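You operate a simulated robot arm through the tools that you are given. There is no shell and no other tool. Be economical: measure what you need, move in short steps, check, and stop when the job is done.

You are at the controls of a simulated robot arm. One attempt, no reset.

## Task
Take the brass ring from the long bench and put it on the top of the tub bench. Open the middle tank door, take the grey round flange from the long bench and leave it on the middle tank shelf and shut the door again. Take the black tray on the long bench and put it away on the bottom shelf of the steel rack. Put three of the brass bushes from the long bench on the grate top. Count the grey pucks on the long bench, then put as many of the grey heat sinks from the long bench on the ledge by the long bath. Put the brass puck from the long bench on the shelf of the long bench. Open the tank drawer, take the yellow cup from there tray and put it on the long bench, then shut the drawer. Any order will do. Set down upright: yellow cup.

It is judged by the outcome, as a careful person would: the job done as asked, and still so three seconds after it is handed in. It fails if anything else is knocked over, pushed out of place, dropped, spilled or broken.

## Robot
A 6-joint arm with a two-finger parallel gripper on a trunk, on a base that drives. Base frame: it is fixed to the floor where the robot stands at the start and does not move with it; the origin is under the middle of the robot, x ahead of it, y to its left, z up. Lengths are in mm, angles in rad, forces in N, time in s.
Its first joint turns from -2.897 to 2.897 rad. Places, roughly: black tray (32x19x3 cm) [600, -200, 900]; bottom shelf of the steel rack [-4900, 1700, 300]; brass bush (2x2x2 cm) [500, -500, 900]; brass puck (6x6x4 cm) [500, 1100, 900]; brass ring (6x6x2 cm) [500, 100, 900]; grate top [-1800, -600, 800]; grey heat sink (6x4x3 cm) [600, 500, 900]; grey puck (6x6x4 cm) [500, 300, 900]; grey round flange (7x7x3 cm) [700, 200, 900]; ledge by the long bath (15x82 cm) [-2120, -1580, 860]; long bench [600, 400, 800]; middle tank door [-2200, -200, 500]; middle tank shelf [-2000, -200, 300]; shelf of the long bench [700, 300, 400]; tank drawer [-2000, -600, 500]; top of the tub bench [-1800, 3200, 800]; yellow cup (8x8x13 cm) [-2100, -700, 500]. Payload 4.1 kg.
The TCP is the grasp point between the finger pads, 23 mm short of the fingertips. In the tool frame z runs along the fingers and y along their closing line. The gripper opens to 94 mm. The fingers are 38 mm wide and 10 mm thick; the gripper's body (54 by 96 mm) begins 39 mm behind the TCP.
Orientation is told as [roll, pitch, yaw] about the base's x, y, z axes, in that order, counted from this pose: with the fingers straight down and closing along the base's y, the tool's x points along the base's -x, its y along +y and its z along -z.

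## Interface
- The arm moves only by the tool send_rows. Its arguments are lists of equal length, an entry for each row: "offset": the shift along the base's x, y, z in cm, a list of three; "rot": the turn, a rotation vector about the base's x, y, z in rad, a list of three; "grip": the closure, from 0 (fully open) to 1 (shut). In form: {"offset": [[x, y, z], ...], "rot": [[ax, ay, az], ...], "grip": [grip, ...]}. A call has 1 to 8 rows; each row is the pose to reach, as a shift and turn from the pose commanded when the call began. A row lasts 0.2 s, in which the tool goes at most 50 mm and 0.15 rad; a call with a longer step from one row to the next is refused whole, and so is a gripper value outside its range. A pose out of reach is approached as far as the arm can. The call stops where the force on the tool passes 40 N (or 10 N more than at its start, if that is more) or the arm is blocked; 0.2 s more then pass. The fingers move at their own pace (about 45 mm/s each) and stop on an object; they squeeze with about 28 N. The grip force told is the motor's: it shows also when the fingers shut on nothing. Time passes only in rows, and 0.2 s behind the last, so rows that repeat a pose let the fingers close. The reply holds the time, the measured pose of the TCP, the force on the tool along the base axes, the opening and the grip force, in the units named above and with some noise, with the torque about the TCP (base axes, N m) and any sound that the robot's microphone picked up, and new pictures: "views" is both (left out), scene, wrist or none.
- Cameras (640 x 400 px; columns grow to the right, rows downward): "scene" is now at [15.6, 164.7, 1524.9]; the picture's right is [-0.05, -1.00, 0.00], its down [-0.79, 0.04, -0.61] and it looks along [0.61, -0.03, -0.79] (base axes); focal length 252 px, centre (320, 200). "wrist" rides on the gripper at [86, 16, -74] in the tool frame; the picture's right is [-0.18, 0.98, 0.00], its down [-0.58, -0.11, -0.81] and it looks along [-0.79, -0.15, 0.59] (tool axes); focal length 243 px, centre (320, 200). There is no depth. A picture from a camera that has moved, and an enlarged one, comes with that camera's place and axes in the base frame and with its lens.
- slide_trunk(by): slides the trunk up (or, below 0, down) by that many mm; the arm and the scene camera ride with it, the base frame stays. It gives what a move gives, with no picture.
- steer(legs): drives the robot by 1 to 6 legs, each [ahead, turn to the left] in mm and rad, along the robot's own axes; the way and the turn of a leg run together, so that a leg with both is an arc; at most 1500 mm and 3.142 rad a leg. The arm and the cameras ride along, it lands a little off, and it stops where it bumps. It gives what a move gives, and a new picture of the scene camera.
- head_to(pan, tilt): turns the head with the scene camera to pan (to the left, within 2.705 rad either way) and tilt (down, from -0.506 to 1.204), counted from straight ahead of the robot. It gives what a move gives, and a new picture of the scene camera.
- zoom(camera, box): a new picture of the part [left, top, right, bottom] of that camera's present view, enlarged. The clock stands still meanwhile.
- finish_job(): hands the job in; it is judged then, once.

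Go step by step. Nothing tells you exact positions but the pictures and the camera data: compare them with the known pose of the tool, close in by small moves and look again before you grip or let go. The budget is 588 turns and 360 pictures, counting those below and the enlarged ones. Unless the task says otherwise, let go and move clear before handing in.

The tools are called after ">>>" as name(argument=value, ...) on one line, values as JSON. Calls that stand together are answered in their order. send_rows: Moves the arm, as the interface text tells. Its arguments: {"type":"object","properties":{"offset":{"type":"array"},"rot":{"type":"array"},"grip":{"type":"array"},"views":{"type":"string","enum":["both","scene","wrist","none"]}},"required":["offset","rot","grip"]} The other tools are called the same way: slide_trunk (by) slides the trunk up or down; steer (legs) drives the base; head_to (pan, tilt) turns the head that bears the scene camera; zoom (camera, box) takes an enlarged picture of a part of a camera's view; finish_job () hands the job in.

At the start:

```text
clock: 0.0
tool_pos: [416.0, -109.9, 1124.8]
tcp_rot: [-0.001, -0.001, 0.0]
ft_force: [-0.3, 0.5, 0.3]
moment: [-0.03, -0.01, 0.04]
grip_width: 94.1
grasp_force: 0.0
trunk travel left (down, up): [-500.0, 90.0]
robot x, y, heading: [4.1, 1.7, -0.003]
head pan, tilt: [-0.049, 0.909]
```

scene: 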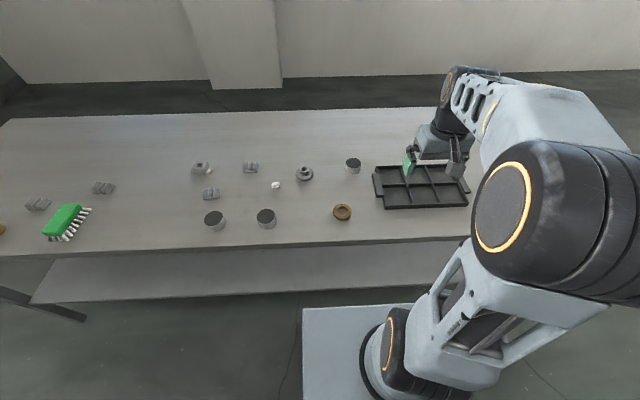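
wrist: 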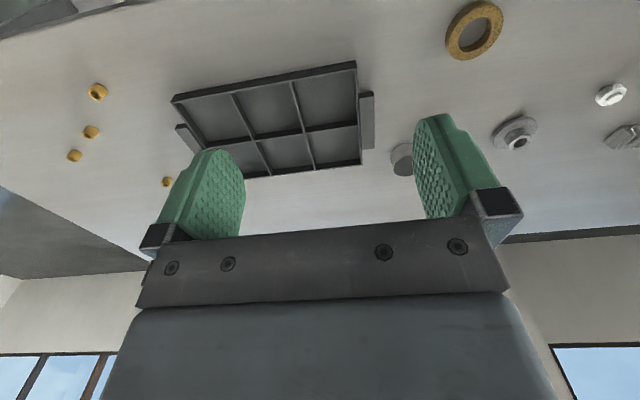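

The bench carries the ring, tray, pucks, heat sinks and flange; I'll enlarge the view to identify things before moving.

>>> zoom(camera="scene", box=[160, 130, 400, 250])

>>> zoom(camera="scene", box=[0, 130, 240, 280])

>>> zoom(camera="wrist", box=[0, 0, 640, 260])

>>> head_to(pan=0.9, tilt=0.75)

>>> head_to(pan=-0.9, tilt=0.75)

>>> head_to(pan=2.6, tilt=0.3)

>>> head_to(pan=-2.6, tilt=0.3)

```text
2.67 times, centred on (280, 190) of scene
camera zoom: at [15.6, 164.7, 1524.9], right [-0.05, -1.0, 0.0], down [-0.79, 0.04, -0.61], along [0.61, -0.03, -0.79], focal length 672 px, centre (427, 227)
```

zoom: 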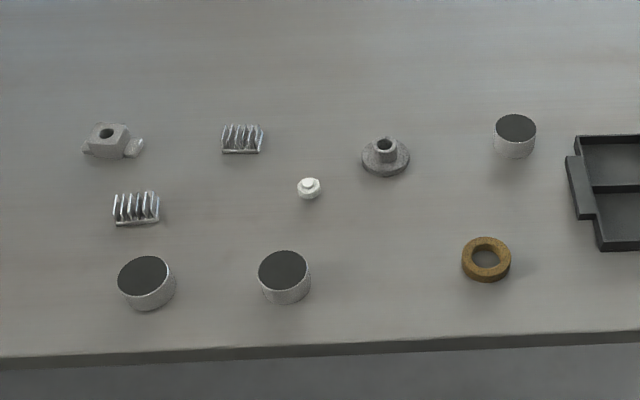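

```text
2.67 times, centred on (120, 205) of scene
camera zoom: at [15.6, 164.7, 1524.9], right [-0.05, -1.0, 0.0], down [-0.79, 0.04, -0.61], along [0.61, -0.03, -0.79], focal length 672 px, centre (853, 187)
```

zoom: 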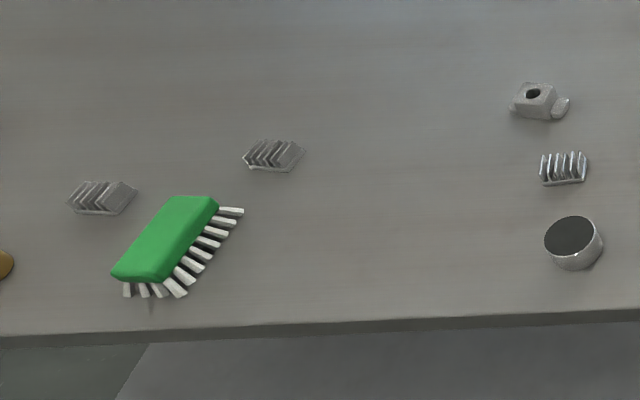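

```text
1.00 times, centred on (320, 130) of wrist
camera zoom: at [328.8, -93.1, 1197.9], right [0.18, 0.98, 0.0], down [0.58, -0.11, 0.81], along [0.79, -0.15, -0.59], focal length 243 px, centre (320, 270)
```

zoom: 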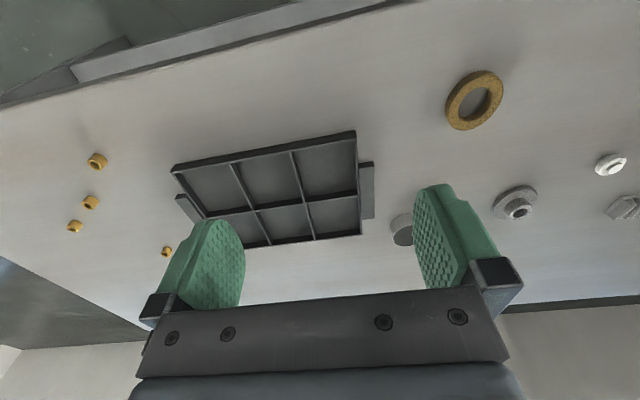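

```text
clock: 1.2
tool_pos: [416.5, -110.5, 1124.4]
tcp_rot: [0.0, 0.0, -0.001]
ft_force: [0.3, 0.3, 0.1]
moment: [-0.01, 0.0, 0.01]
grip_width: 94.2
grasp_force: 0.0
trunk travel left (down, up): [-500.0, 90.0]
robot x, y, heading: [-1.8, -1.1, -0.0]
head pan, tilt: [0.901, 0.75]
camera scene: at [-7.8, 233.2, 1537.4], right [0.78, -0.62, 0.0], down [-0.42, -0.53, -0.73], along [0.45, 0.57, -0.68], focal length 252 px, centre (320, 200)
```

scene: 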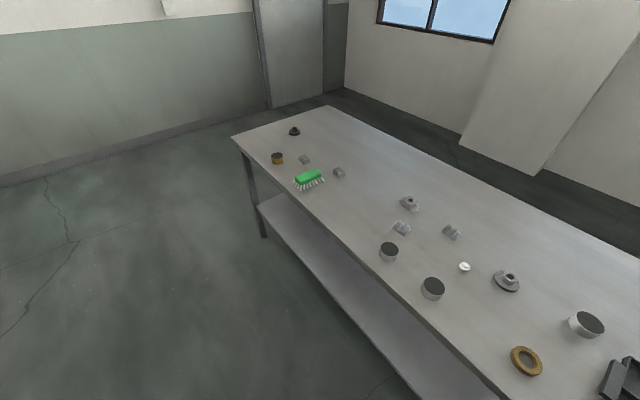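

```text
clock: 3.0
tool_pos: [415.5, -110.4, 1124.3]
tcp_rot: [0.0, -0.001, 0.001]
ft_force: [0.8, 0.6, -0.1]
moment: [-0.02, 0.0, -0.02]
grip_width: 94.1
grasp_force: 0.0
trunk travel left (down, up): [-500.0, 90.0]
robot x, y, heading: [0.6, 0.4, 0.002]
head pan, tilt: [-0.901, 0.75]
camera scene: at [-7.8, 103.4, 1537.4], right [-0.78, -0.62, 0.0], down [-0.42, 0.53, -0.73], along [0.45, -0.57, -0.68], focal length 252 px, centre (320, 200)
```

scene: 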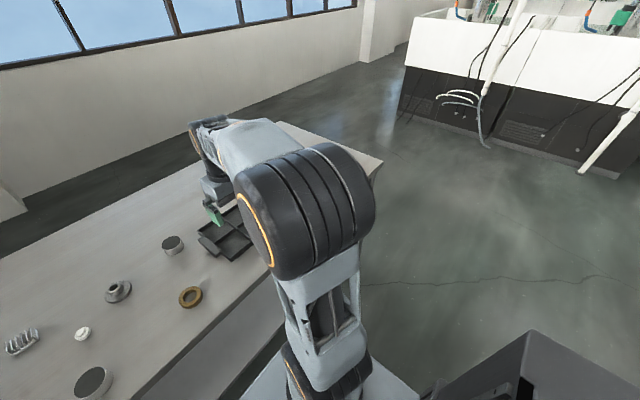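

```text
clock: 6.0
tool_pos: [415.3, -109.5, 1123.8]
tcp_rot: [0.001, 0.001, 0.0]
ft_force: [-0.1, -0.1, -0.1]
moment: [0.03, -0.01, 0.01]
grip_width: 93.9
grasp_force: 0.0
trunk travel left (down, up): [-500.0, 90.0]
robot x, y, heading: [0.7, -3.2, -0.0]
head pan, tilt: [2.601, 0.3]
camera scene: at [-139.3, 216.5, 1577.8], right [0.52, 0.86, 0.0], down [0.25, -0.15, -0.96], along [-0.82, 0.49, -0.3], focal length 252 px, centre (320, 200)
```

scene: 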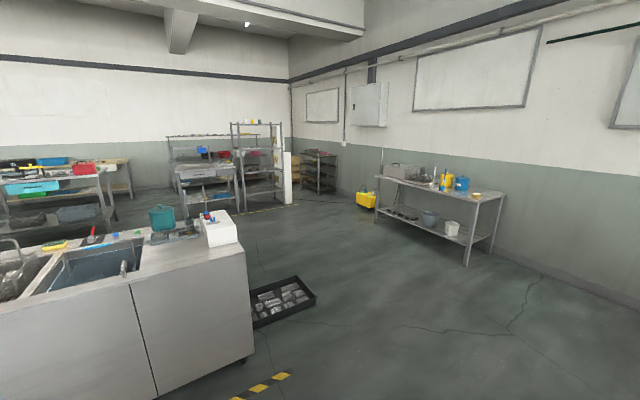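

```text
clock: 10.0
tool_pos: [414.9, -109.9, 1124.3]
tcp_rot: [0.0, 0.0, 0.0]
ft_force: [1.4, -0.4, 0.1]
moment: [0.02, 0.01, 0.02]
grip_width: 94.0
grasp_force: 0.1
trunk travel left (down, up): [-500.0, 90.0]
robot x, y, heading: [-1.5, 1.3, 0.001]
head pan, tilt: [-2.601, 0.3]
camera scene: at [-139.3, 120.2, 1577.8], right [-0.52, 0.86, 0.0], down [0.25, 0.15, -0.96], along [-0.82, -0.49, -0.3], focal length 252 px, centre (320, 200)
```

scene: 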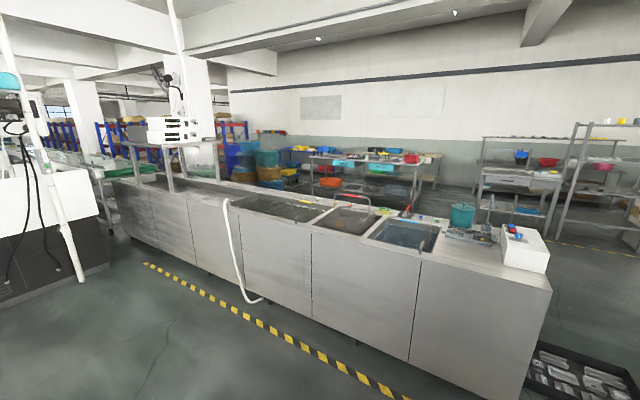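

I count three grey pucks so far (right end still to check) and four heat sinks; the tanks' doors are on the far side. I'll start with the brass puck near [450, 1130]: drive along the bench.

>>> steer(legs=[[-60, 0], [0, 1.571], [1120, 0], [0, -1.571]])

>>> head_to(pan=0, tilt=0.95)

```text
clock: 24.0
tool_pos: [351.0, 1002.6, 1124.1]
tcp_rot: [0.0, -0.001, -0.01]
ft_force: [-0.5, 0.1, -0.1]
moment: [0.0, 0.0, 0.01]
grip_width: 94.0
grasp_force: 0.1
trunk travel left (down, up): [-500.0, 90.0]
robot x, y, heading: [-68.5, 1119.6, -0.009]
head pan, tilt: [-2.601, 0.3]
camera scene: at [-201.4, 1237.8, 1577.8], right [-0.51, 0.86, 0.0], down [0.25, 0.15, -0.96], along [-0.82, -0.48, -0.3], focal length 252 px, centre (320, 200)
```

scene: 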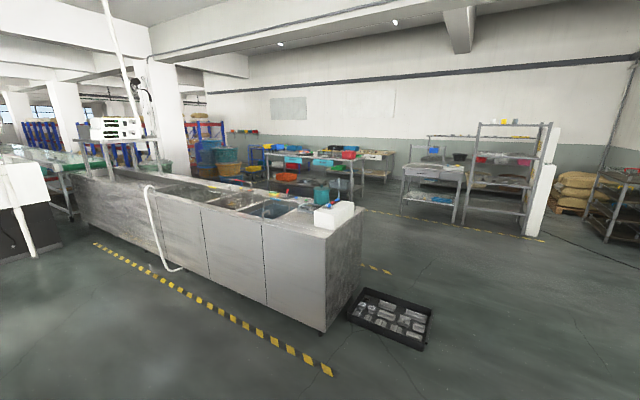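

```text
clock: 26.3
tool_pos: [351.7, 1002.8, 1124.9]
tcp_rot: [-0.002, 0.001, -0.009]
ft_force: [0.2, 0.1, -0.8]
moment: [-0.01, 0.02, 0.01]
grip_width: 94.0
grasp_force: 0.3
trunk travel left (down, up): [-500.0, 90.0]
robot x, y, heading: [-62.7, 1114.5, -0.009]
head pan, tilt: [0.0, 0.949]
camera scene: at [-48.2, 1284.5, 1521.9], right [-0.01, -1.0, 0.0], down [-0.81, 0.01, -0.58], along [0.58, -0.01, -0.81], focal length 252 px, centre (320, 200)
```

scene: 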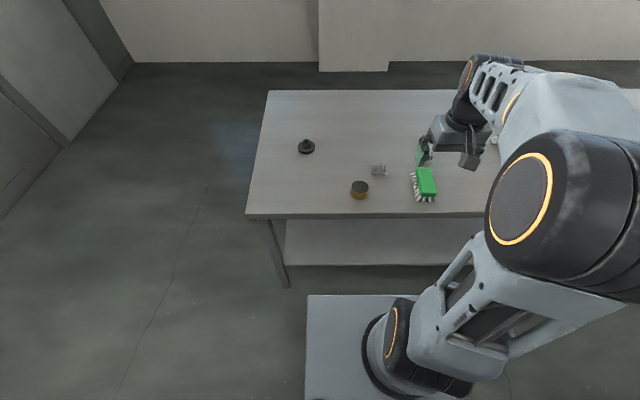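

The brass puck is at about [462, 1148], with its top near 880. I'll tilt the tool forward by about 0.55 rad (for the later shelf placement) and go above the puck.

>>> send_rows(offset=[[2.5, 3.5, -3], [5, 7, -5], [8, 11, -7], [11, 14.5, -10], [11, 14.5, -13]], rot=[[0, -0.13, 0], [0, -0.27, 0], [0, -0.41, 0], [0, -0.55, 0], [0, -0.55, 0]], grip=[0, 0, 0, 0, 0])

```text
refused: row 1 steps farther than a row can; nothing moved
```

The first step was too long; I'll spread it out.

>>> send_rows(offset=[[2, 3, -2], [4, 6, -4], [7, 9, -6], [9, 12, -9], [11, 14.5, -12]], rot=[[0, -0.13, 0], [0, -0.27, 0], [0, -0.41, 0], [0, -0.55, 0], [0, -0.55, 0]], grip=[0, 0, 0, 0, 0])

```text
clock: 27.5
tool_pos: [463.9, 1148.9, 1003.2]
tcp_rot: [0.006, -0.552, -0.012]
ft_force: [0.1, 0.0, 1.1]
moment: [0.02, 0.01, 0.02]
grip_width: 94.1
grasp_force: 0.1
trunk travel left (down, up): [-500.0, 90.0]
robot x, y, heading: [-62.5, 1115.4, -0.008]
head pan, tilt: [0.0, 0.949]
camera scene: at [-48.0, 1284.9, 1521.9], right [-0.01, -1.0, 0.0], down [-0.81, 0.01, -0.58], along [0.58, -0.01, -0.81], focal length 252 px, centre (320, 200)
camera wrist: at [351.2, 1166.7, 1020.6], right [0.16, 0.98, 0.1], down [0.07, -0.11, 0.99], along [0.98, -0.16, -0.09], focal length 243 px, centre (320, 200)
```

scene: 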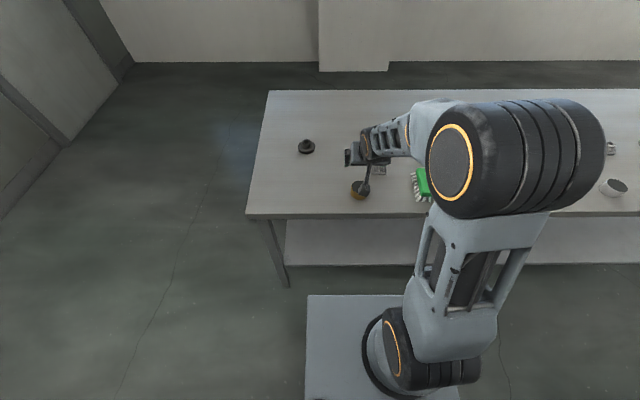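
wrist: 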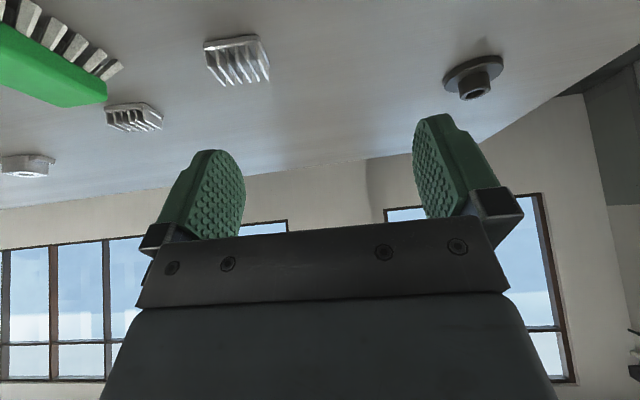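

The puck is just out of the wrist view, below. I'll come down to z≈925 and look.

>>> send_rows(offset=[[-1, 0, -4], [-2, 0, -7.5]], rot=[[0, 0, 0], [0, 0, 0]], grip=[0, 0])

>>> zoom(camera="scene", box=[280, 130, 440, 230])

```text
clock: 28.1
tool_pos: [443.4, 1147.2, 938.0]
tcp_rot: [0.003, -0.55, -0.012]
ft_force: [-0.1, -0.3, 0.3]
moment: [0.02, -0.01, 0.01]
grip_width: 93.9
grasp_force: 0.0
out of reach, approached as far as the arm can: row 2
trunk travel left (down, up): [-500.0, 90.0]
robot x, y, heading: [-66.3, 1115.5, -0.006]
head pan, tilt: [0.0, 0.949]
camera scene: at [-48.0, 1284.7, 1521.9], right [-0.01, -1.0, 0.0], down [-0.81, 0.01, -0.58], along [0.58, -0.01, -0.81], focal length 252 px, centre (320, 200)
camera wrist: at [331.7, 1165.4, 954.9], right [0.17, 0.98, 0.1], down [0.07, -0.11, 0.99], along [0.98, -0.16, -0.09], focal length 243 px, centre (320, 200)
```

scene: 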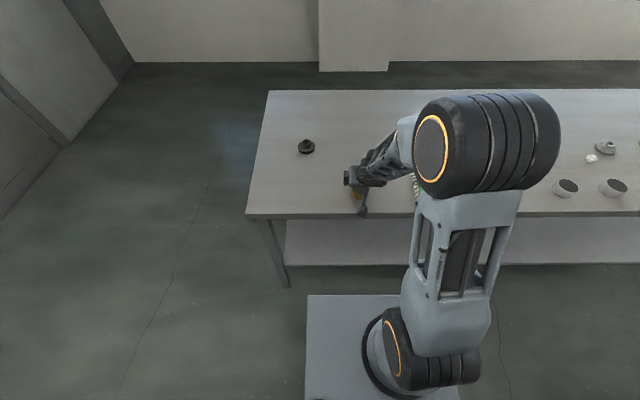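
wrist: 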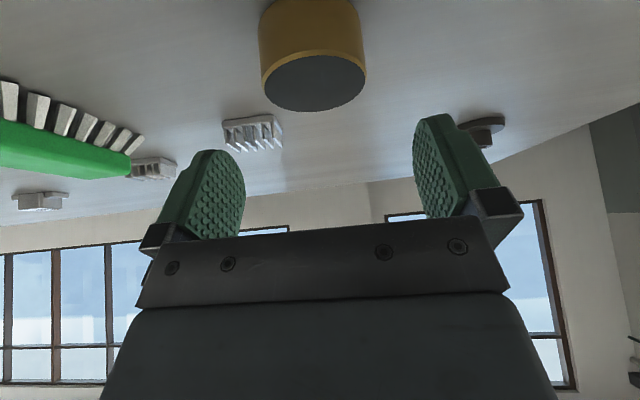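

```text
4.00 times, centred on (360, 180) of scene
camera zoom: at [-48.0, 1284.7, 1521.9], right [-0.01, -1.0, 0.0], down [-0.81, 0.01, -0.58], along [0.58, -0.01, -0.81], focal length 1008 px, centre (160, 280)
```

zoom: 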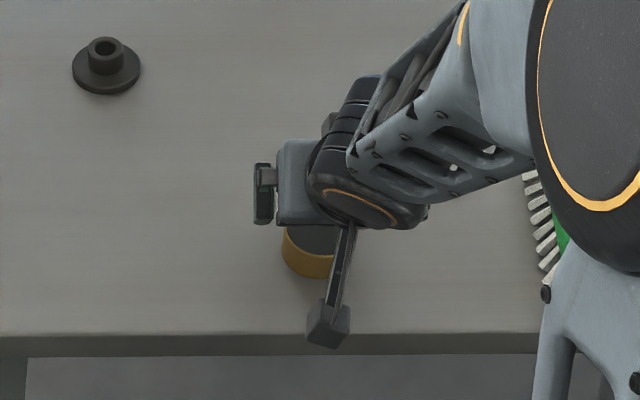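

Puck top centre is at about [466, 1147, 872]. The trunk is too high for this tilt, so I'll raise the arm and lower the trunk by 200.

>>> send_rows(offset=[[0, 0, 4], [0, 0, 8], [0, 0, 12], [0, 0, 16], [0, 0, 20]], rot=[[0, 0, 0], [0, 0, 0], [0, 0, 0], [0, 0, 0], [0, 0, 0]], grip=[0, 0, 0, 0, 0], views="none")

>>> slide_trunk(by=-200)

```text
clock: 29.3
tool_pos: [444.0, 1145.0, 1137.2]
tcp_rot: [0.006, -0.548, -0.011]
ft_force: [-1.0, -0.8, 0.0]
moment: [0.01, 0.04, 0.01]
grip_width: 93.9
grasp_force: 0.1
trunk travel left (down, up): [-500.0, 90.0]
robot x, y, heading: [-62.0, 1115.1, -0.008]
head pan, tilt: [0.0, 0.949]
```

```text
clock: 31.5
tool_pos: [444.3, 1145.5, 937.3]
tcp_rot: [0.006, -0.549, -0.014]
ft_force: [0.4, -0.7, 0.0]
moment: [-0.02, 0.02, 0.03]
grip_width: 93.9
grasp_force: 0.1
trunk travel left (down, up): [-300.0, 290.0]
robot x, y, heading: [-66.0, 1114.9, -0.009]
head pan, tilt: [0.0, 0.949]
```

Now I'll descend around the puck towards z≈868.

>>> send_rows(offset=[[1.5, 0.2, -3.0], [2.2, 0.2, -5], [2.2, 0.2, -6.8]], rot=[[0, 0, 0], [0, 0, 0], [0, 0, 0]], grip=[0, 0, 0])

```text
clock: 32.4
tool_pos: [467.7, 1148.0, 879.7]
tcp_rot: [0.006, -0.572, -0.01]
ft_force: [-15.9, 0.9, 21.4]
moment: [-1.02, 0.54, -0.93]
grip_width: 93.6
grasp_force: 0.0
trunk travel left (down, up): [-300.0, 290.0]
robot x, y, heading: [-62.5, 1118.1, -0.009]
head pan, tilt: [0.0, 0.949]
stopped in row 3: the force on the tool passed its limit (the readings are from after the stop); the commanded pose is now the measured one
camera scene: at [-51.8, 1284.8, 1322.2], right [-0.01, -1.0, 0.0], down [-0.81, 0.01, -0.58], along [0.58, -0.01, -0.81], focal length 252 px, centre (320, 200)
camera wrist: at [354.7, 1165.5, 894.9], right [0.16, 0.98, 0.1], down [0.05, -0.11, 0.99], along [0.99, -0.16, -0.07], focal length 243 px, centre (320, 200)
```

scene: 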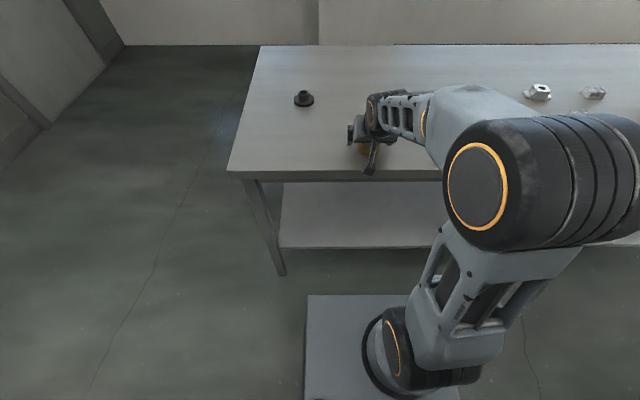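
wrist: 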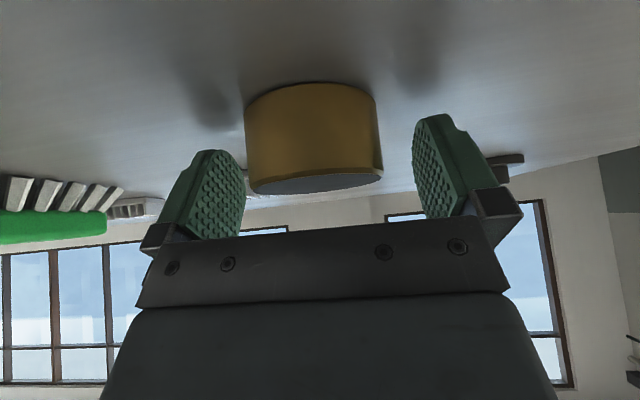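

The fingertip touched the bench (so its top is at z≈850). The puck is between the fingers; I'll rise 3 mm and close.

>>> send_rows(offset=[[-0.3, 0, 0.3], [-0.3, 0, 0.3], [-0.3, 0, 0.3], [-0.3, 0, 0.3], [-0.3, 0, 0.3]], rot=[[0, 0, 0], [0, 0, 0], [0, 0, 0], [0, 0, 0], [0, 0, 0]], grip=[0, 1, 1, 1, 1], views="none")

>>> send_rows(offset=[[0, 0, 2], [0, 0, 6], [0, 0, 10], [0, 0, 12]], rot=[[0, 0, 0], [0, 0, 0], [0, 0, 0], [0, 0, 0]], grip=[1, 1, 1, 1])

```text
clock: 33.5
tool_pos: [465.7, 1149.1, 880.0]
tcp_rot: [0.007, -0.567, -0.011]
ft_force: [-0.7, 2.6, 9.7]
moment: [-0.42, 0.1, 0.06]
grip_width: 57.7
grasp_force: 27.7
trunk travel left (down, up): [-300.0, 290.0]
robot x, y, heading: [-63.3, 1114.7, -0.009]
head pan, tilt: [0.0, 0.949]
```

```text
clock: 34.5
tool_pos: [467.0, 1146.2, 999.1]
tcp_rot: [0.005, -0.567, -0.01]
ft_force: [1.0, 0.5, -0.4]
moment: [0.0, 0.01, -0.01]
grip_width: 0.1
grasp_force: 27.9
trunk travel left (down, up): [-300.0, 290.0]
robot x, y, heading: [-64.2, 1117.4, -0.012]
head pan, tilt: [0.0, 0.949]
camera scene: at [-48.4, 1284.6, 1321.9], right [-0.01, -1.0, 0.0], down [-0.81, 0.01, -0.58], along [0.58, -0.01, -0.81], focal length 252 px, centre (320, 200)
camera wrist: at [353.7, 1163.9, 1014.7], right [0.16, 0.98, 0.1], down [0.06, -0.11, 0.99], along [0.98, -0.16, -0.07], focal length 243 px, centre (320, 200)
```

scene: 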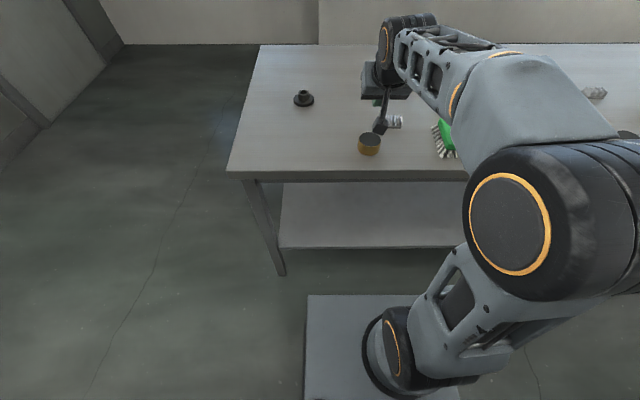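
wrist: 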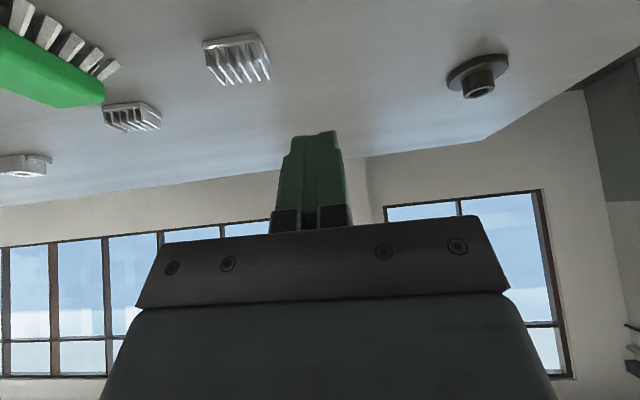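

It slipped: my grasp was too far forward of the puck's centre. It still stands upright; I'll enlarge the view to measure it.

>>> zoom(camera="scene", box=[290, 90, 450, 190])

```text
4.00 times, centred on (370, 140) of scene
camera zoom: at [-48.4, 1284.6, 1321.9], right [-0.01, -1.0, 0.0], down [-0.81, 0.01, -0.58], along [0.58, -0.01, -0.81], focal length 1008 px, centre (120, 440)
```

zoom: 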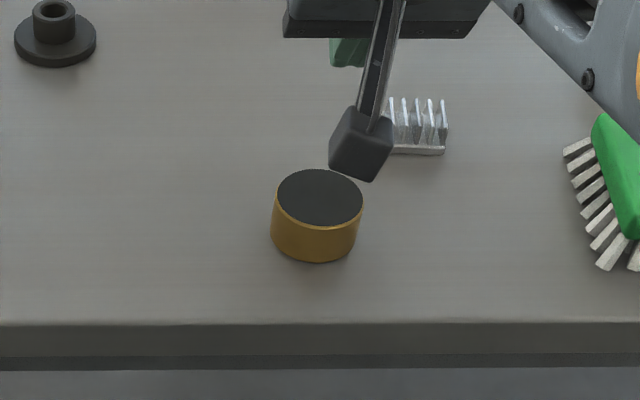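

The puck's centre is about [453, 1149]. I'll use a smaller tilt (0.42), open, and come down centred on it.

>>> send_rows(offset=[[-0.5, 0.1, 0], [-1.4, 0.2, -1], [-1.4, 0.2, -5], [-1.4, 0.2, -9]], rot=[[0, 0.08, 0], [0, 0.15, 0], [0, 0.15, 0], [0, 0.15, 0]], grip=[0, 0, 0, 0])

```text
clock: 35.5
tool_pos: [454.2, 1147.9, 907.4]
tcp_rot: [0.004, -0.418, -0.01]
ft_force: [0.4, -0.9, 0.2]
moment: [-0.01, 0.02, 0.02]
grip_width: 86.7
grasp_force: 0.0
trunk travel left (down, up): [-300.0, 290.0]
robot x, y, heading: [-61.8, 1117.3, -0.01]
head pan, tilt: [0.0, 0.949]
camera scene: at [-48.4, 1284.6, 1321.9], right [-0.01, -1.0, 0.0], down [-0.81, 0.01, -0.58], along [0.58, -0.01, -0.81], focal length 252 px, centre (320, 200)
camera wrist: at [344.3, 1165.6, 940.4], right [0.18, 0.98, 0.08], down [0.2, -0.11, 0.97], along [0.96, -0.16, -0.22], focal length 243 px, centre (320, 200)
```

scene: 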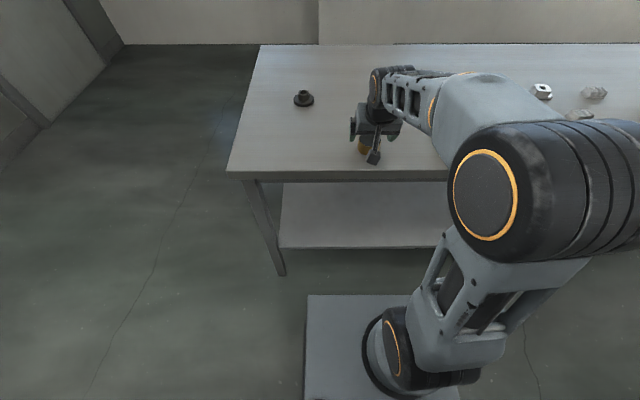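
wrist: 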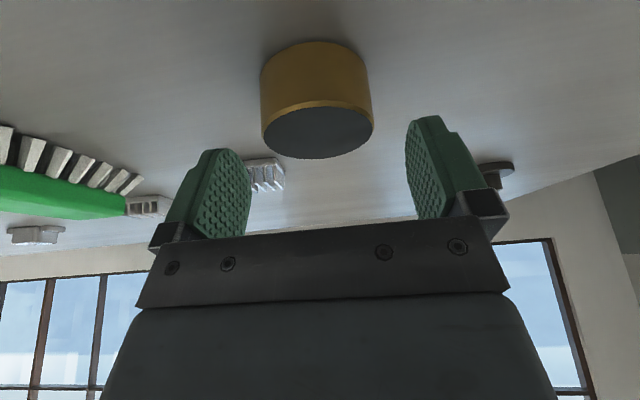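

Best estimate of the puck is [459, 1148], top ~878. Descending to just above bench contact, then closing.

>>> send_rows(offset=[[0.6, 0, -1.5], [0.6, 0, -2.6], [0.6, 0, -3.1]], rot=[[0, 0, 0], [0, 0, 0], [0, 0, 0]], grip=[0, 0, 0])

>>> zoom(camera="scene", box=[320, 100, 420, 180])

```text
clock: 36.4
tool_pos: [459.5, 1149.3, 879.7]
tcp_rot: [0.002, -0.418, -0.011]
ft_force: [0.0, -0.2, 3.6]
moment: [-0.23, 0.04, -0.07]
grip_width: 93.9
grasp_force: 0.1
trunk travel left (down, up): [-300.0, 290.0]
robot x, y, heading: [-63.5, 1115.1, -0.009]
head pan, tilt: [0.0, 0.949]
camera scene: at [-48.7, 1284.5, 1322.0], right [-0.01, -1.0, 0.0], down [-0.81, 0.01, -0.58], along [0.58, -0.01, -0.81], focal length 252 px, centre (320, 200)
camera wrist: at [350.2, 1166.3, 911.1], right [0.18, 0.98, 0.08], down [0.2, -0.11, 0.97], along [0.96, -0.16, -0.22], focal length 243 px, centre (320, 200)
```

scene: 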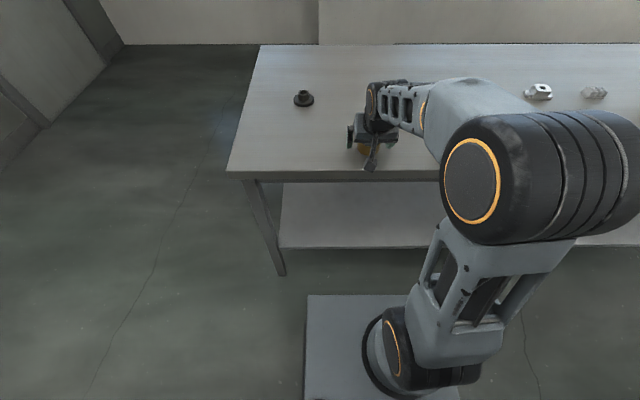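
wrist: 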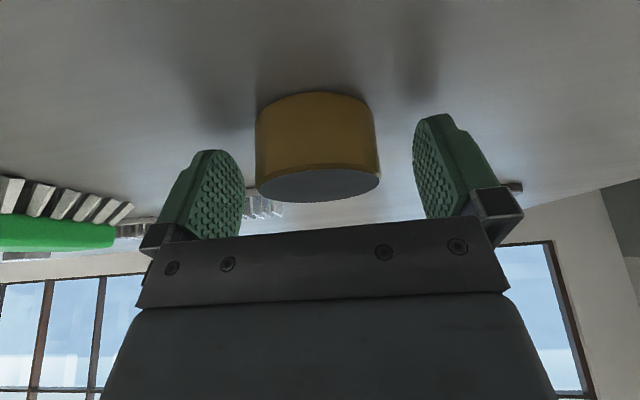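

```text
5.00 times, centred on (370, 140) of scene
camera zoom: at [-48.7, 1284.5, 1322.0], right [-0.01, -1.0, 0.0], down [-0.81, 0.01, -0.58], along [0.58, -0.01, -0.81], focal length 1260 px, centre (70, 500)
```

zoom: 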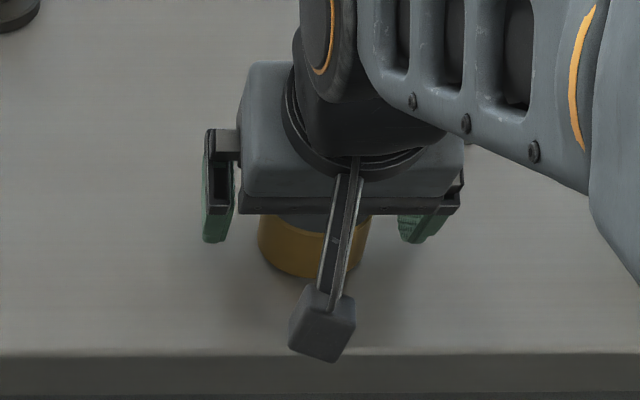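

The puck's top centre projects right at the TCP, so it's well centred. Close now and lift slowly.

>>> send_rows(offset=[[0, 0, 0], [0, 0, 0], [0, 0, 0], [0, 0, 0], [0, 0, 0]], rot=[[0, 0, 0], [0, 0, 0], [0, 0, 0], [0, 0, 0], [0, 0, 0]], grip=[1, 1, 1, 1, 1], views="none")

>>> send_rows(offset=[[0, 0, 0.5], [0, 0, 1], [0, 0, 1.5], [0, 0, 2.2], [0, 0, 3]], rot=[[0, 0, 0], [0, 0, 0], [0, 0, 0], [0, 0, 0], [0, 0, 0]], grip=[1, 1, 1, 1, 1], views="wrist")

```text
clock: 37.5
tool_pos: [459.9, 1146.9, 878.4]
tcp_rot: [0.003, -0.418, -0.011]
ft_force: [-0.9, -6.6, 7.1]
moment: [-0.48, 0.08, 0.03]
grip_width: 57.7
grasp_force: 28.4
trunk travel left (down, up): [-300.0, 290.0]
robot x, y, heading: [-62.3, 1119.1, -0.01]
head pan, tilt: [0.0, 0.949]
```

```text
clock: 38.8
tool_pos: [459.3, 1150.4, 907.7]
tcp_rot: [0.002, -0.417, -0.012]
ft_force: [0.1, -0.1, -6.9]
moment: [0.0, -0.01, 0.0]
grip_width: 57.5
grasp_force: 28.7
trunk travel left (down, up): [-300.0, 290.0]
robot x, y, heading: [-65.4, 1117.3, -0.008]
head pan, tilt: [0.0, 0.949]
camera wrist: at [349.6, 1167.2, 940.8], right [0.18, 0.98, 0.08], down [0.2, -0.11, 0.97], along [0.96, -0.16, -0.22], focal length 243 px, centre (320, 200)
```

wrist: 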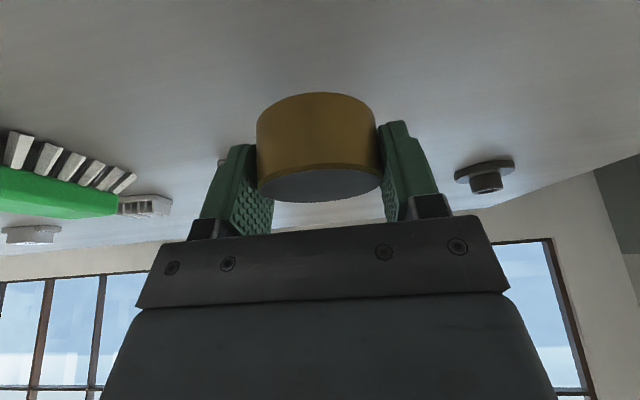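

Held firmly (57.5 mm, ~0.7 kg). I'll back out in front of the bench and lower the trunk fully to view and reach the lower shelf.

>>> send_rows(offset=[[0, 0, 4], [-4, 0, 4], [-8, 0, 4], [-12, 0, 4], [-16, 0, 4]], rot=[[0, 0, 0], [0, 0, 0], [0, 0, 0], [0, 0, 0], [0, 0, 0]], grip=[1, 1, 1, 1, 1], views="none")

>>> slide_trunk(by=-300)

>>> head_to(pan=0, tilt=0.75)

```text
clock: 40.0
tool_pos: [296.8, 1151.4, 948.8]
tcp_rot: [0.006, -0.415, -0.01]
ft_force: [1.4, 0.1, -7.7]
moment: [0.01, -0.04, 0.01]
grip_width: 57.8
grasp_force: 27.7
trunk travel left (down, up): [-300.0, 290.0]
robot x, y, heading: [-63.1, 1114.8, -0.01]
head pan, tilt: [0.0, 0.949]
```

```text
clock: 43.0
tool_pos: [298.1, 1151.6, 650.0]
tcp_rot: [0.003, -0.419, -0.011]
ft_force: [-0.3, -0.6, -7.5]
moment: [0.01, 0.0, -0.01]
grip_width: 57.9
grasp_force: 28.1
trunk travel left (down, up): [0.0, 590.0]
robot x, y, heading: [-60.7, 1116.1, -0.008]
head pan, tilt: [0.0, 0.949]
```

```text
clock: 43.7
tool_pos: [298.7, 1151.0, 650.6]
tcp_rot: [0.003, -0.417, -0.013]
ft_force: [0.5, -0.4, -7.1]
moment: [-0.06, 0.0, -0.01]
grip_width: 57.5
grasp_force: 28.2
trunk travel left (down, up): [0.0, 590.0]
robot x, y, heading: [-63.8, 1119.4, -0.009]
head pan, tilt: [0.0, 0.75]
camera scene: at [-38.0, 1284.4, 1037.4], right [-0.01, -1.0, 0.0], down [-0.68, 0.01, -0.73], along [0.73, -0.01, -0.68], focal length 252 px, centre (320, 200)
```

scene: 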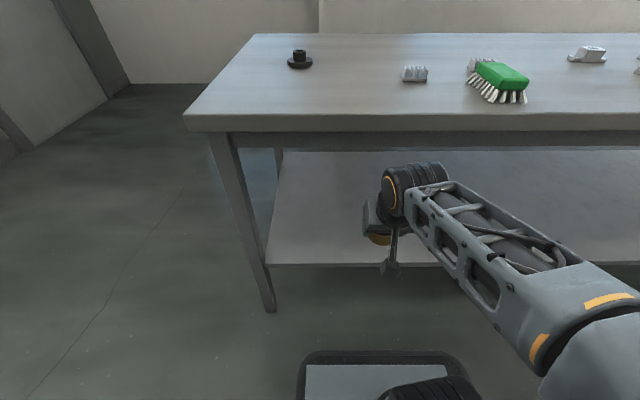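

The shelf top looks to be at z≈340 with its front edge at x≈408. I'll lower in front, then reach in above the shelf.

>>> send_rows(offset=[[0, 0, -4.8], [0, 0, -9.6], [0, 0, -14.4], [0, 0, -19], [0, 0, -22]], rot=[[0, 0, 0], [0, 0, 0], [0, 0, 0], [0, 0, 0], [0, 0, 0]], grip=[1, 1, 1, 1, 1])

```text
clock: 44.9
tool_pos: [319.6, 1155.7, 429.1]
tcp_rot: [0.006, -0.417, -0.012]
ft_force: [-0.3, -0.3, -6.2]
moment: [0.0, -0.01, 0.03]
grip_width: 57.4
grasp_force: 28.6
out of reach, approached as far as the arm can: row 3, 4, 5
trunk travel left (down, up): [0.0, 590.0]
robot x, y, heading: [-66.4, 1117.8, -0.007]
head pan, tilt: [0.0, 0.75]
camera scene: at [-38.2, 1284.4, 1037.5], right [-0.01, -1.0, 0.0], down [-0.68, 0.01, -0.73], along [0.73, -0.01, -0.68], focal length 252 px, centre (320, 200)
camera wrist: at [211.1, 1173.3, 462.0], right [0.18, 0.98, 0.08], down [0.21, -0.12, 0.97], along [0.96, -0.16, -0.22], focal length 243 px, centre (320, 200)
```

scene: 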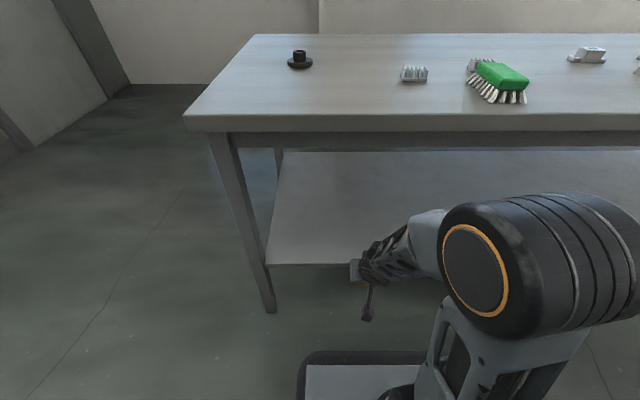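
wrist: 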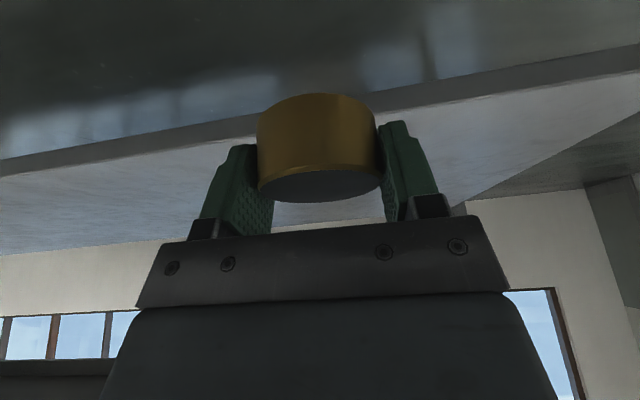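

Shelf top ≈344 confirmed. Now forward over the shelf.

>>> send_rows(offset=[[4, 0, 0], [8, 0, 0], [12, 0, 0], [15, 0, -1]], rot=[[0, 0, 0], [0, 0, 0], [0, 0, 0], [0, 0, 0]], grip=[1, 1, 1, 1])

```text
clock: 45.9
tool_pos: [473.7, 1154.8, 421.1]
tcp_rot: [0.003, -0.414, -0.01]
ft_force: [0.4, -0.2, -6.9]
moment: [0.0, 0.0, -0.01]
grip_width: 57.6
grasp_force: 28.2
trunk travel left (down, up): [0.0, 590.0]
robot x, y, heading: [-63.3, 1114.0, -0.013]
head pan, tilt: [0.0, 0.75]
camera scene: at [-38.0, 1284.4, 1037.4], right [-0.01, -1.0, 0.0], down [-0.68, 0.01, -0.73], along [0.73, -0.01, -0.68], focal length 252 px, centre (320, 200)
camera wrist: at [363.3, 1172.9, 452.7], right [0.18, 0.98, 0.08], down [0.21, -0.11, 0.97], along [0.96, -0.16, -0.22], focal length 243 px, centre (320, 200)
```

scene: 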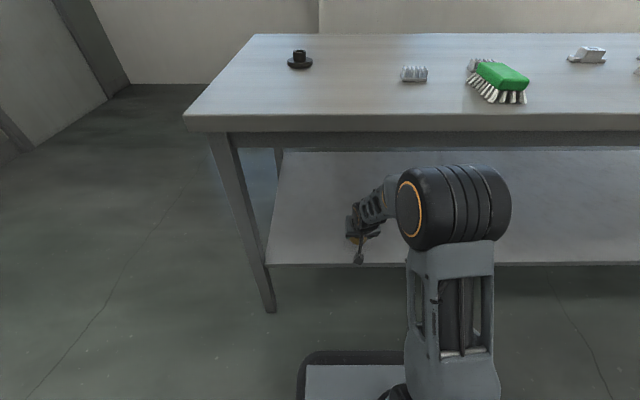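
wrist: 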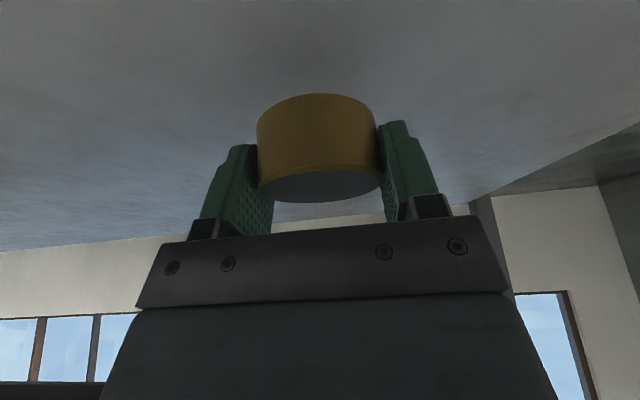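

The puck is above the shelf, well inside its edge. Lowering gently until contact.

>>> send_rows(offset=[[0, 0, -2], [0, 0, -3.2], [0, 0, -3.9], [0, 0, -4.3], [0, 0, -4.7]], rot=[[0, 0, 0], [0, 0, 0], [0, 0, 0], [0, 0, 0], [0, 0, 0]], grip=[1, 1, 1, 1, 1])

```text
clock: 47.3
tool_pos: [473.0, 1155.9, 378.3]
tcp_rot: [0.004, -0.426, -0.011]
ft_force: [-10.8, -1.2, 24.3]
moment: [-0.59, 0.87, -0.23]
grip_width: 57.6
grasp_force: 27.8
trunk travel left (down, up): [0.0, 590.0]
robot x, y, heading: [-63.2, 1118.4, -0.008]
head pan, tilt: [0.0, 0.75]
stopped in row 5: the force on the tool passed its limit (the readings are from after the stop); the commanded pose is now the measured one
camera scene: at [-40.1, 1284.4, 1037.6], right [-0.01, -1.0, 0.0], down [-0.68, 0.01, -0.73], along [0.73, -0.01, -0.68], focal length 252 px, centre (320, 200)
camera wrist: at [363.2, 1172.2, 410.2], right [0.18, 0.98, 0.08], down [0.19, -0.11, 0.97], along [0.96, -0.16, -0.21], focal length 243 px, centre (320, 200)
```

scene: 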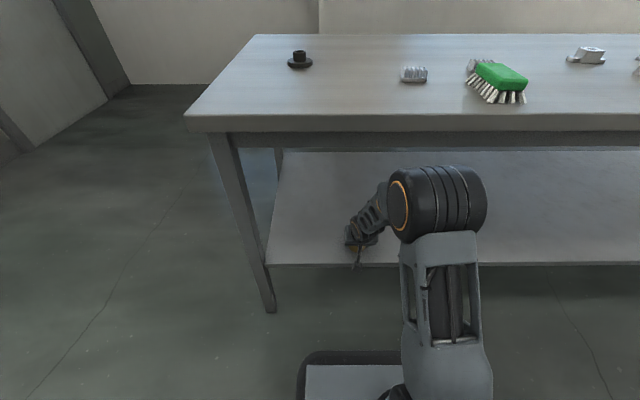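
wrist: 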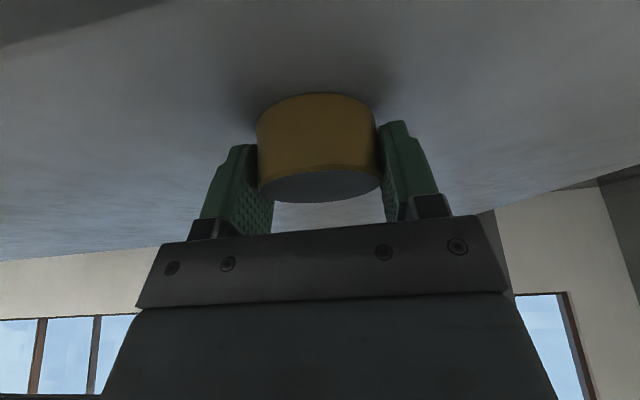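

Contact with the shelf. I'll ease 2 mm, open, then withdraw up and back.

>>> send_rows(offset=[[0, 0, 0.2], [0, 0, 0.2], [0, 0, 0.2], [0, 0, 0.2]], rot=[[0, 0, 0], [0, 0, 0], [0, 0, 0], [0, 0, 0]], grip=[1, 0, 0, 0], views="none")

>>> send_rows(offset=[[0, 0, 2], [-0.5, 0, 5], [-4.5, 0, 7], [-9, 0, 7], [-14, 0, 7], [-18, 0, 8]], rot=[[0, 0, 0], [0, 0, 0], [0, 0, 0], [0, 0, 0], [0, 0, 0], [0, 0, 0]], grip=[0, 0, 0, 0, 0, 0])

```text
clock: 48.3
tool_pos: [473.5, 1155.9, 379.7]
tcp_rot: [0.005, -0.424, -0.012]
ft_force: [-2.1, 5.6, 7.1]
moment: [-0.18, 0.15, -0.22]
grip_width: 91.7
grasp_force: 0.0
trunk travel left (down, up): [0.0, 590.0]
robot x, y, heading: [-63.4, 1115.8, -0.008]
head pan, tilt: [0.0, 0.75]
```

```text
clock: 49.7
tool_pos: [314.3, 1159.4, 459.5]
tcp_rot: [0.003, -0.418, -0.01]
ft_force: [0.2, 0.0, 0.0]
moment: [-0.05, 0.0, -0.02]
grip_width: 93.9
grasp_force: 0.0
out of reach, approached as far as the arm can: row 6
trunk travel left (down, up): [0.0, 590.0]
robot x, y, heading: [-62.4, 1115.2, -0.014]
head pan, tilt: [0.0, 0.75]
camera scene: at [-38.5, 1284.5, 1037.4], right [-0.01, -1.0, 0.0], down [-0.68, 0.01, -0.73], along [0.73, -0.01, -0.68], focal length 252 px, centre (320, 200)
camera wrist: at [206.3, 1177.2, 490.7], right [0.18, 0.98, 0.08], down [0.2, -0.11, 0.97], along [0.96, -0.16, -0.22], focal length 243 px, centre (320, 200)
```

scene: 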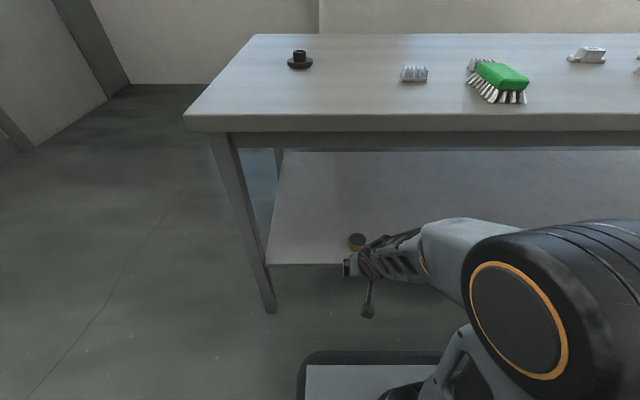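
wrist: 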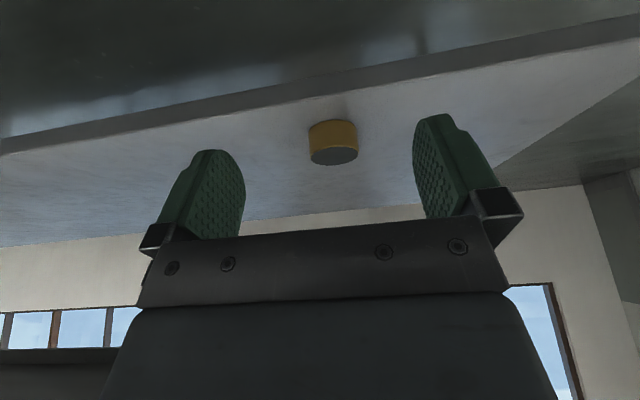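

The brass puck is on the shelf. Next I'll raise the trunk, straighten the tool and look at the heat sink near [553, 1068].

>>> slide_trunk(by=320)

>>> send_rows(offset=[[0, 0, 4.5], [0, 0, 9], [0, 0, 13.5], [2, 0, 18], [4, 0, 20]], rot=[[0, 0, 0], [0, 0.1, 0], [0, 0.2, 0], [0, 0.31, 0], [0, 0.415, 0]], grip=[0, 0, 0, 0, 0], views="none")

>>> steer(legs=[[70, 0]])

```text
clock: 52.8
tool_pos: [317.3, 1160.1, 779.6]
tcp_rot: [0.003, -0.42, -0.01]
ft_force: [-0.2, 0.5, 0.2]
moment: [0.04, 0.0, 0.03]
grip_width: 94.1
grasp_force: 0.0
trunk travel left (down, up): [-320.0, 270.0]
robot x, y, heading: [-62.6, 1113.5, -0.01]
head pan, tilt: [0.0, 0.75]
```

```text
clock: 54.0
tool_pos: [356.7, 1161.5, 981.3]
tcp_rot: [0.001, -0.006, -0.01]
ft_force: [0.5, -0.1, -0.3]
moment: [0.02, 0.01, 0.0]
grip_width: 93.8
grasp_force: 0.1
trunk travel left (down, up): [-320.0, 270.0]
robot x, y, heading: [-66.0, 1118.3, -0.006]
head pan, tilt: [0.0, 0.75]
```

```text
clock: 55.0
tool_pos: [425.2, 1160.8, 979.9]
tcp_rot: [0.0, -0.007, -0.01]
ft_force: [0.2, -0.1, 1.7]
moment: [-0.04, -0.05, 0.02]
grip_width: 94.0
grasp_force: 0.1
trunk travel left (down, up): [-320.0, 270.0]
robot x, y, heading: [8.0, 1114.4, -0.011]
head pan, tilt: [0.0, 0.75]
camera scene: at [31.2, 1283.8, 1357.4], right [-0.01, -1.0, 0.0], down [-0.68, 0.01, -0.73], along [0.73, -0.01, -0.68], focal length 252 px, centre (320, 200)
```

scene: 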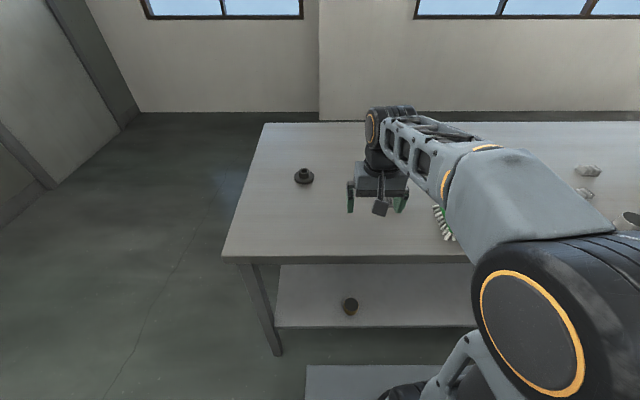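

Moving the tool above the heat sink and looking with the wrist camera.

>>> send_rows(offset=[[3.5, -3, 0], [7, -6, 0], [10, -9.1, -1], [11, -9.1, -4]], rot=[[0, 0, 0], [0, 0, 0], [0, 0, 0], [0, 0, 0]], grip=[0, 0, 0, 0], views="wrist")

```text
clock: 56.0
tool_pos: [537.4, 1070.2, 939.9]
tcp_rot: [-0.001, -0.007, -0.009]
ft_force: [-0.2, -0.4, 0.2]
moment: [-0.02, -0.02, 0.0]
grip_width: 94.0
grasp_force: 0.0
trunk travel left (down, up): [-320.0, 270.0]
robot x, y, heading: [7.6, 1113.8, -0.006]
head pan, tilt: [0.0, 0.75]
camera wrist: at [449.8, 1086.7, 1013.2], right [0.19, 0.98, 0.0], down [0.58, -0.11, 0.81], along [0.8, -0.16, -0.59], focal length 243 px, centre (320, 200)
```

wrist: 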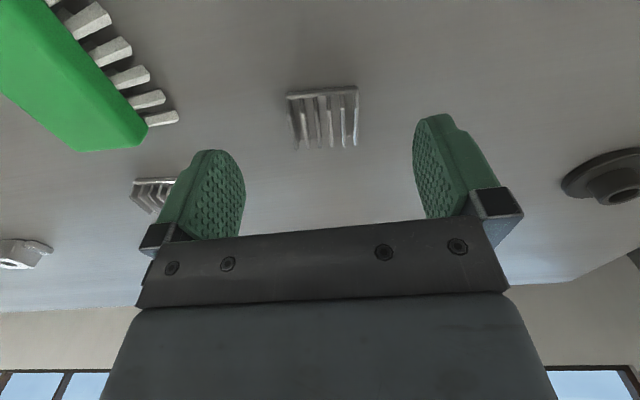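

The heat sink is ~50 mm wide along y, near edge x≈543, centre about [565, 1069]. Descend around it.

>>> send_rows(offset=[[2.7, -0.1, 0], [2.7, -0.1, -2.5], [2.7, -0.1, -4]], rot=[[0, 0, 0], [0, 0, 0], [0, 0, 0]], grip=[0, 0, 0], views="both")

>>> zoom(camera="scene", box=[340, 130, 460, 230])

```text
clock: 56.8
tool_pos: [564.1, 1067.8, 899.9]
tcp_rot: [0.001, -0.007, -0.009]
ft_force: [-0.3, 0.0, -0.5]
moment: [0.03, 0.0, 0.01]
grip_width: 93.9
grasp_force: 0.0
trunk travel left (down, up): [-320.0, 270.0]
robot x, y, heading: [5.8, 1115.3, -0.003]
head pan, tilt: [0.0, 0.75]
camera scene: at [31.4, 1283.8, 1357.5], right [-0.01, -1.0, 0.0], down [-0.68, 0.01, -0.73], along [0.73, -0.01, -0.68], focal length 252 px, centre (320, 200)
camera wrist: at [477.0, 1086.5, 972.6], right [0.19, 0.98, 0.0], down [0.57, -0.11, 0.81], along [0.8, -0.16, -0.59], focal length 243 px, centre (320, 200)
```

scene: 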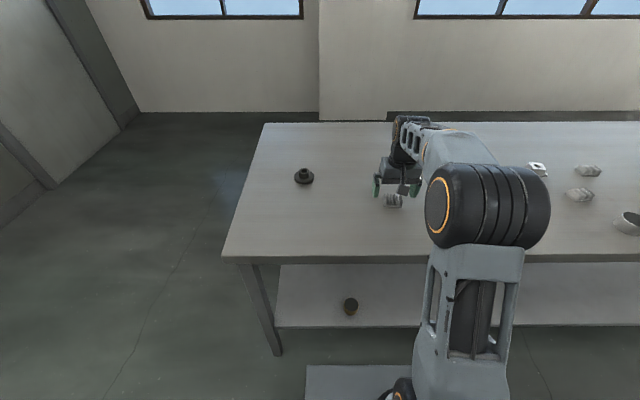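
wrist: 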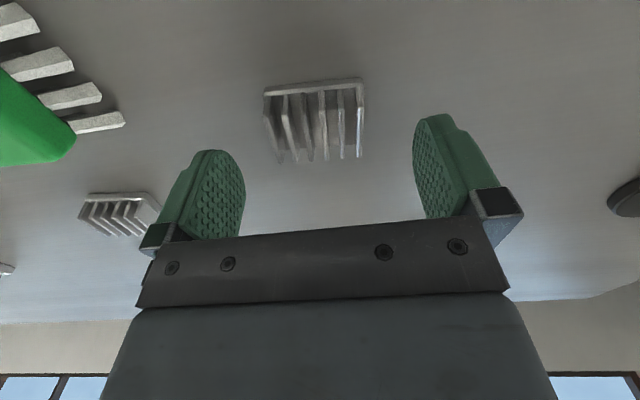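

```text
4.00 times, centred on (400, 180) of scene
camera zoom: at [31.4, 1283.8, 1357.5], right [-0.01, -1.0, 0.0], down [-0.68, 0.01, -0.73], along [0.73, -0.01, -0.68], focal length 1008 px, centre (0, 280)
```

zoom: 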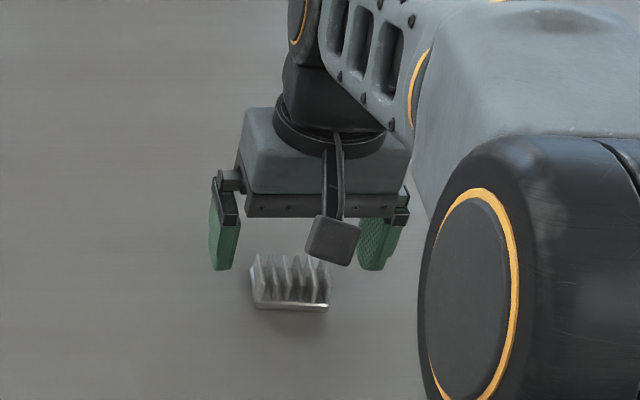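

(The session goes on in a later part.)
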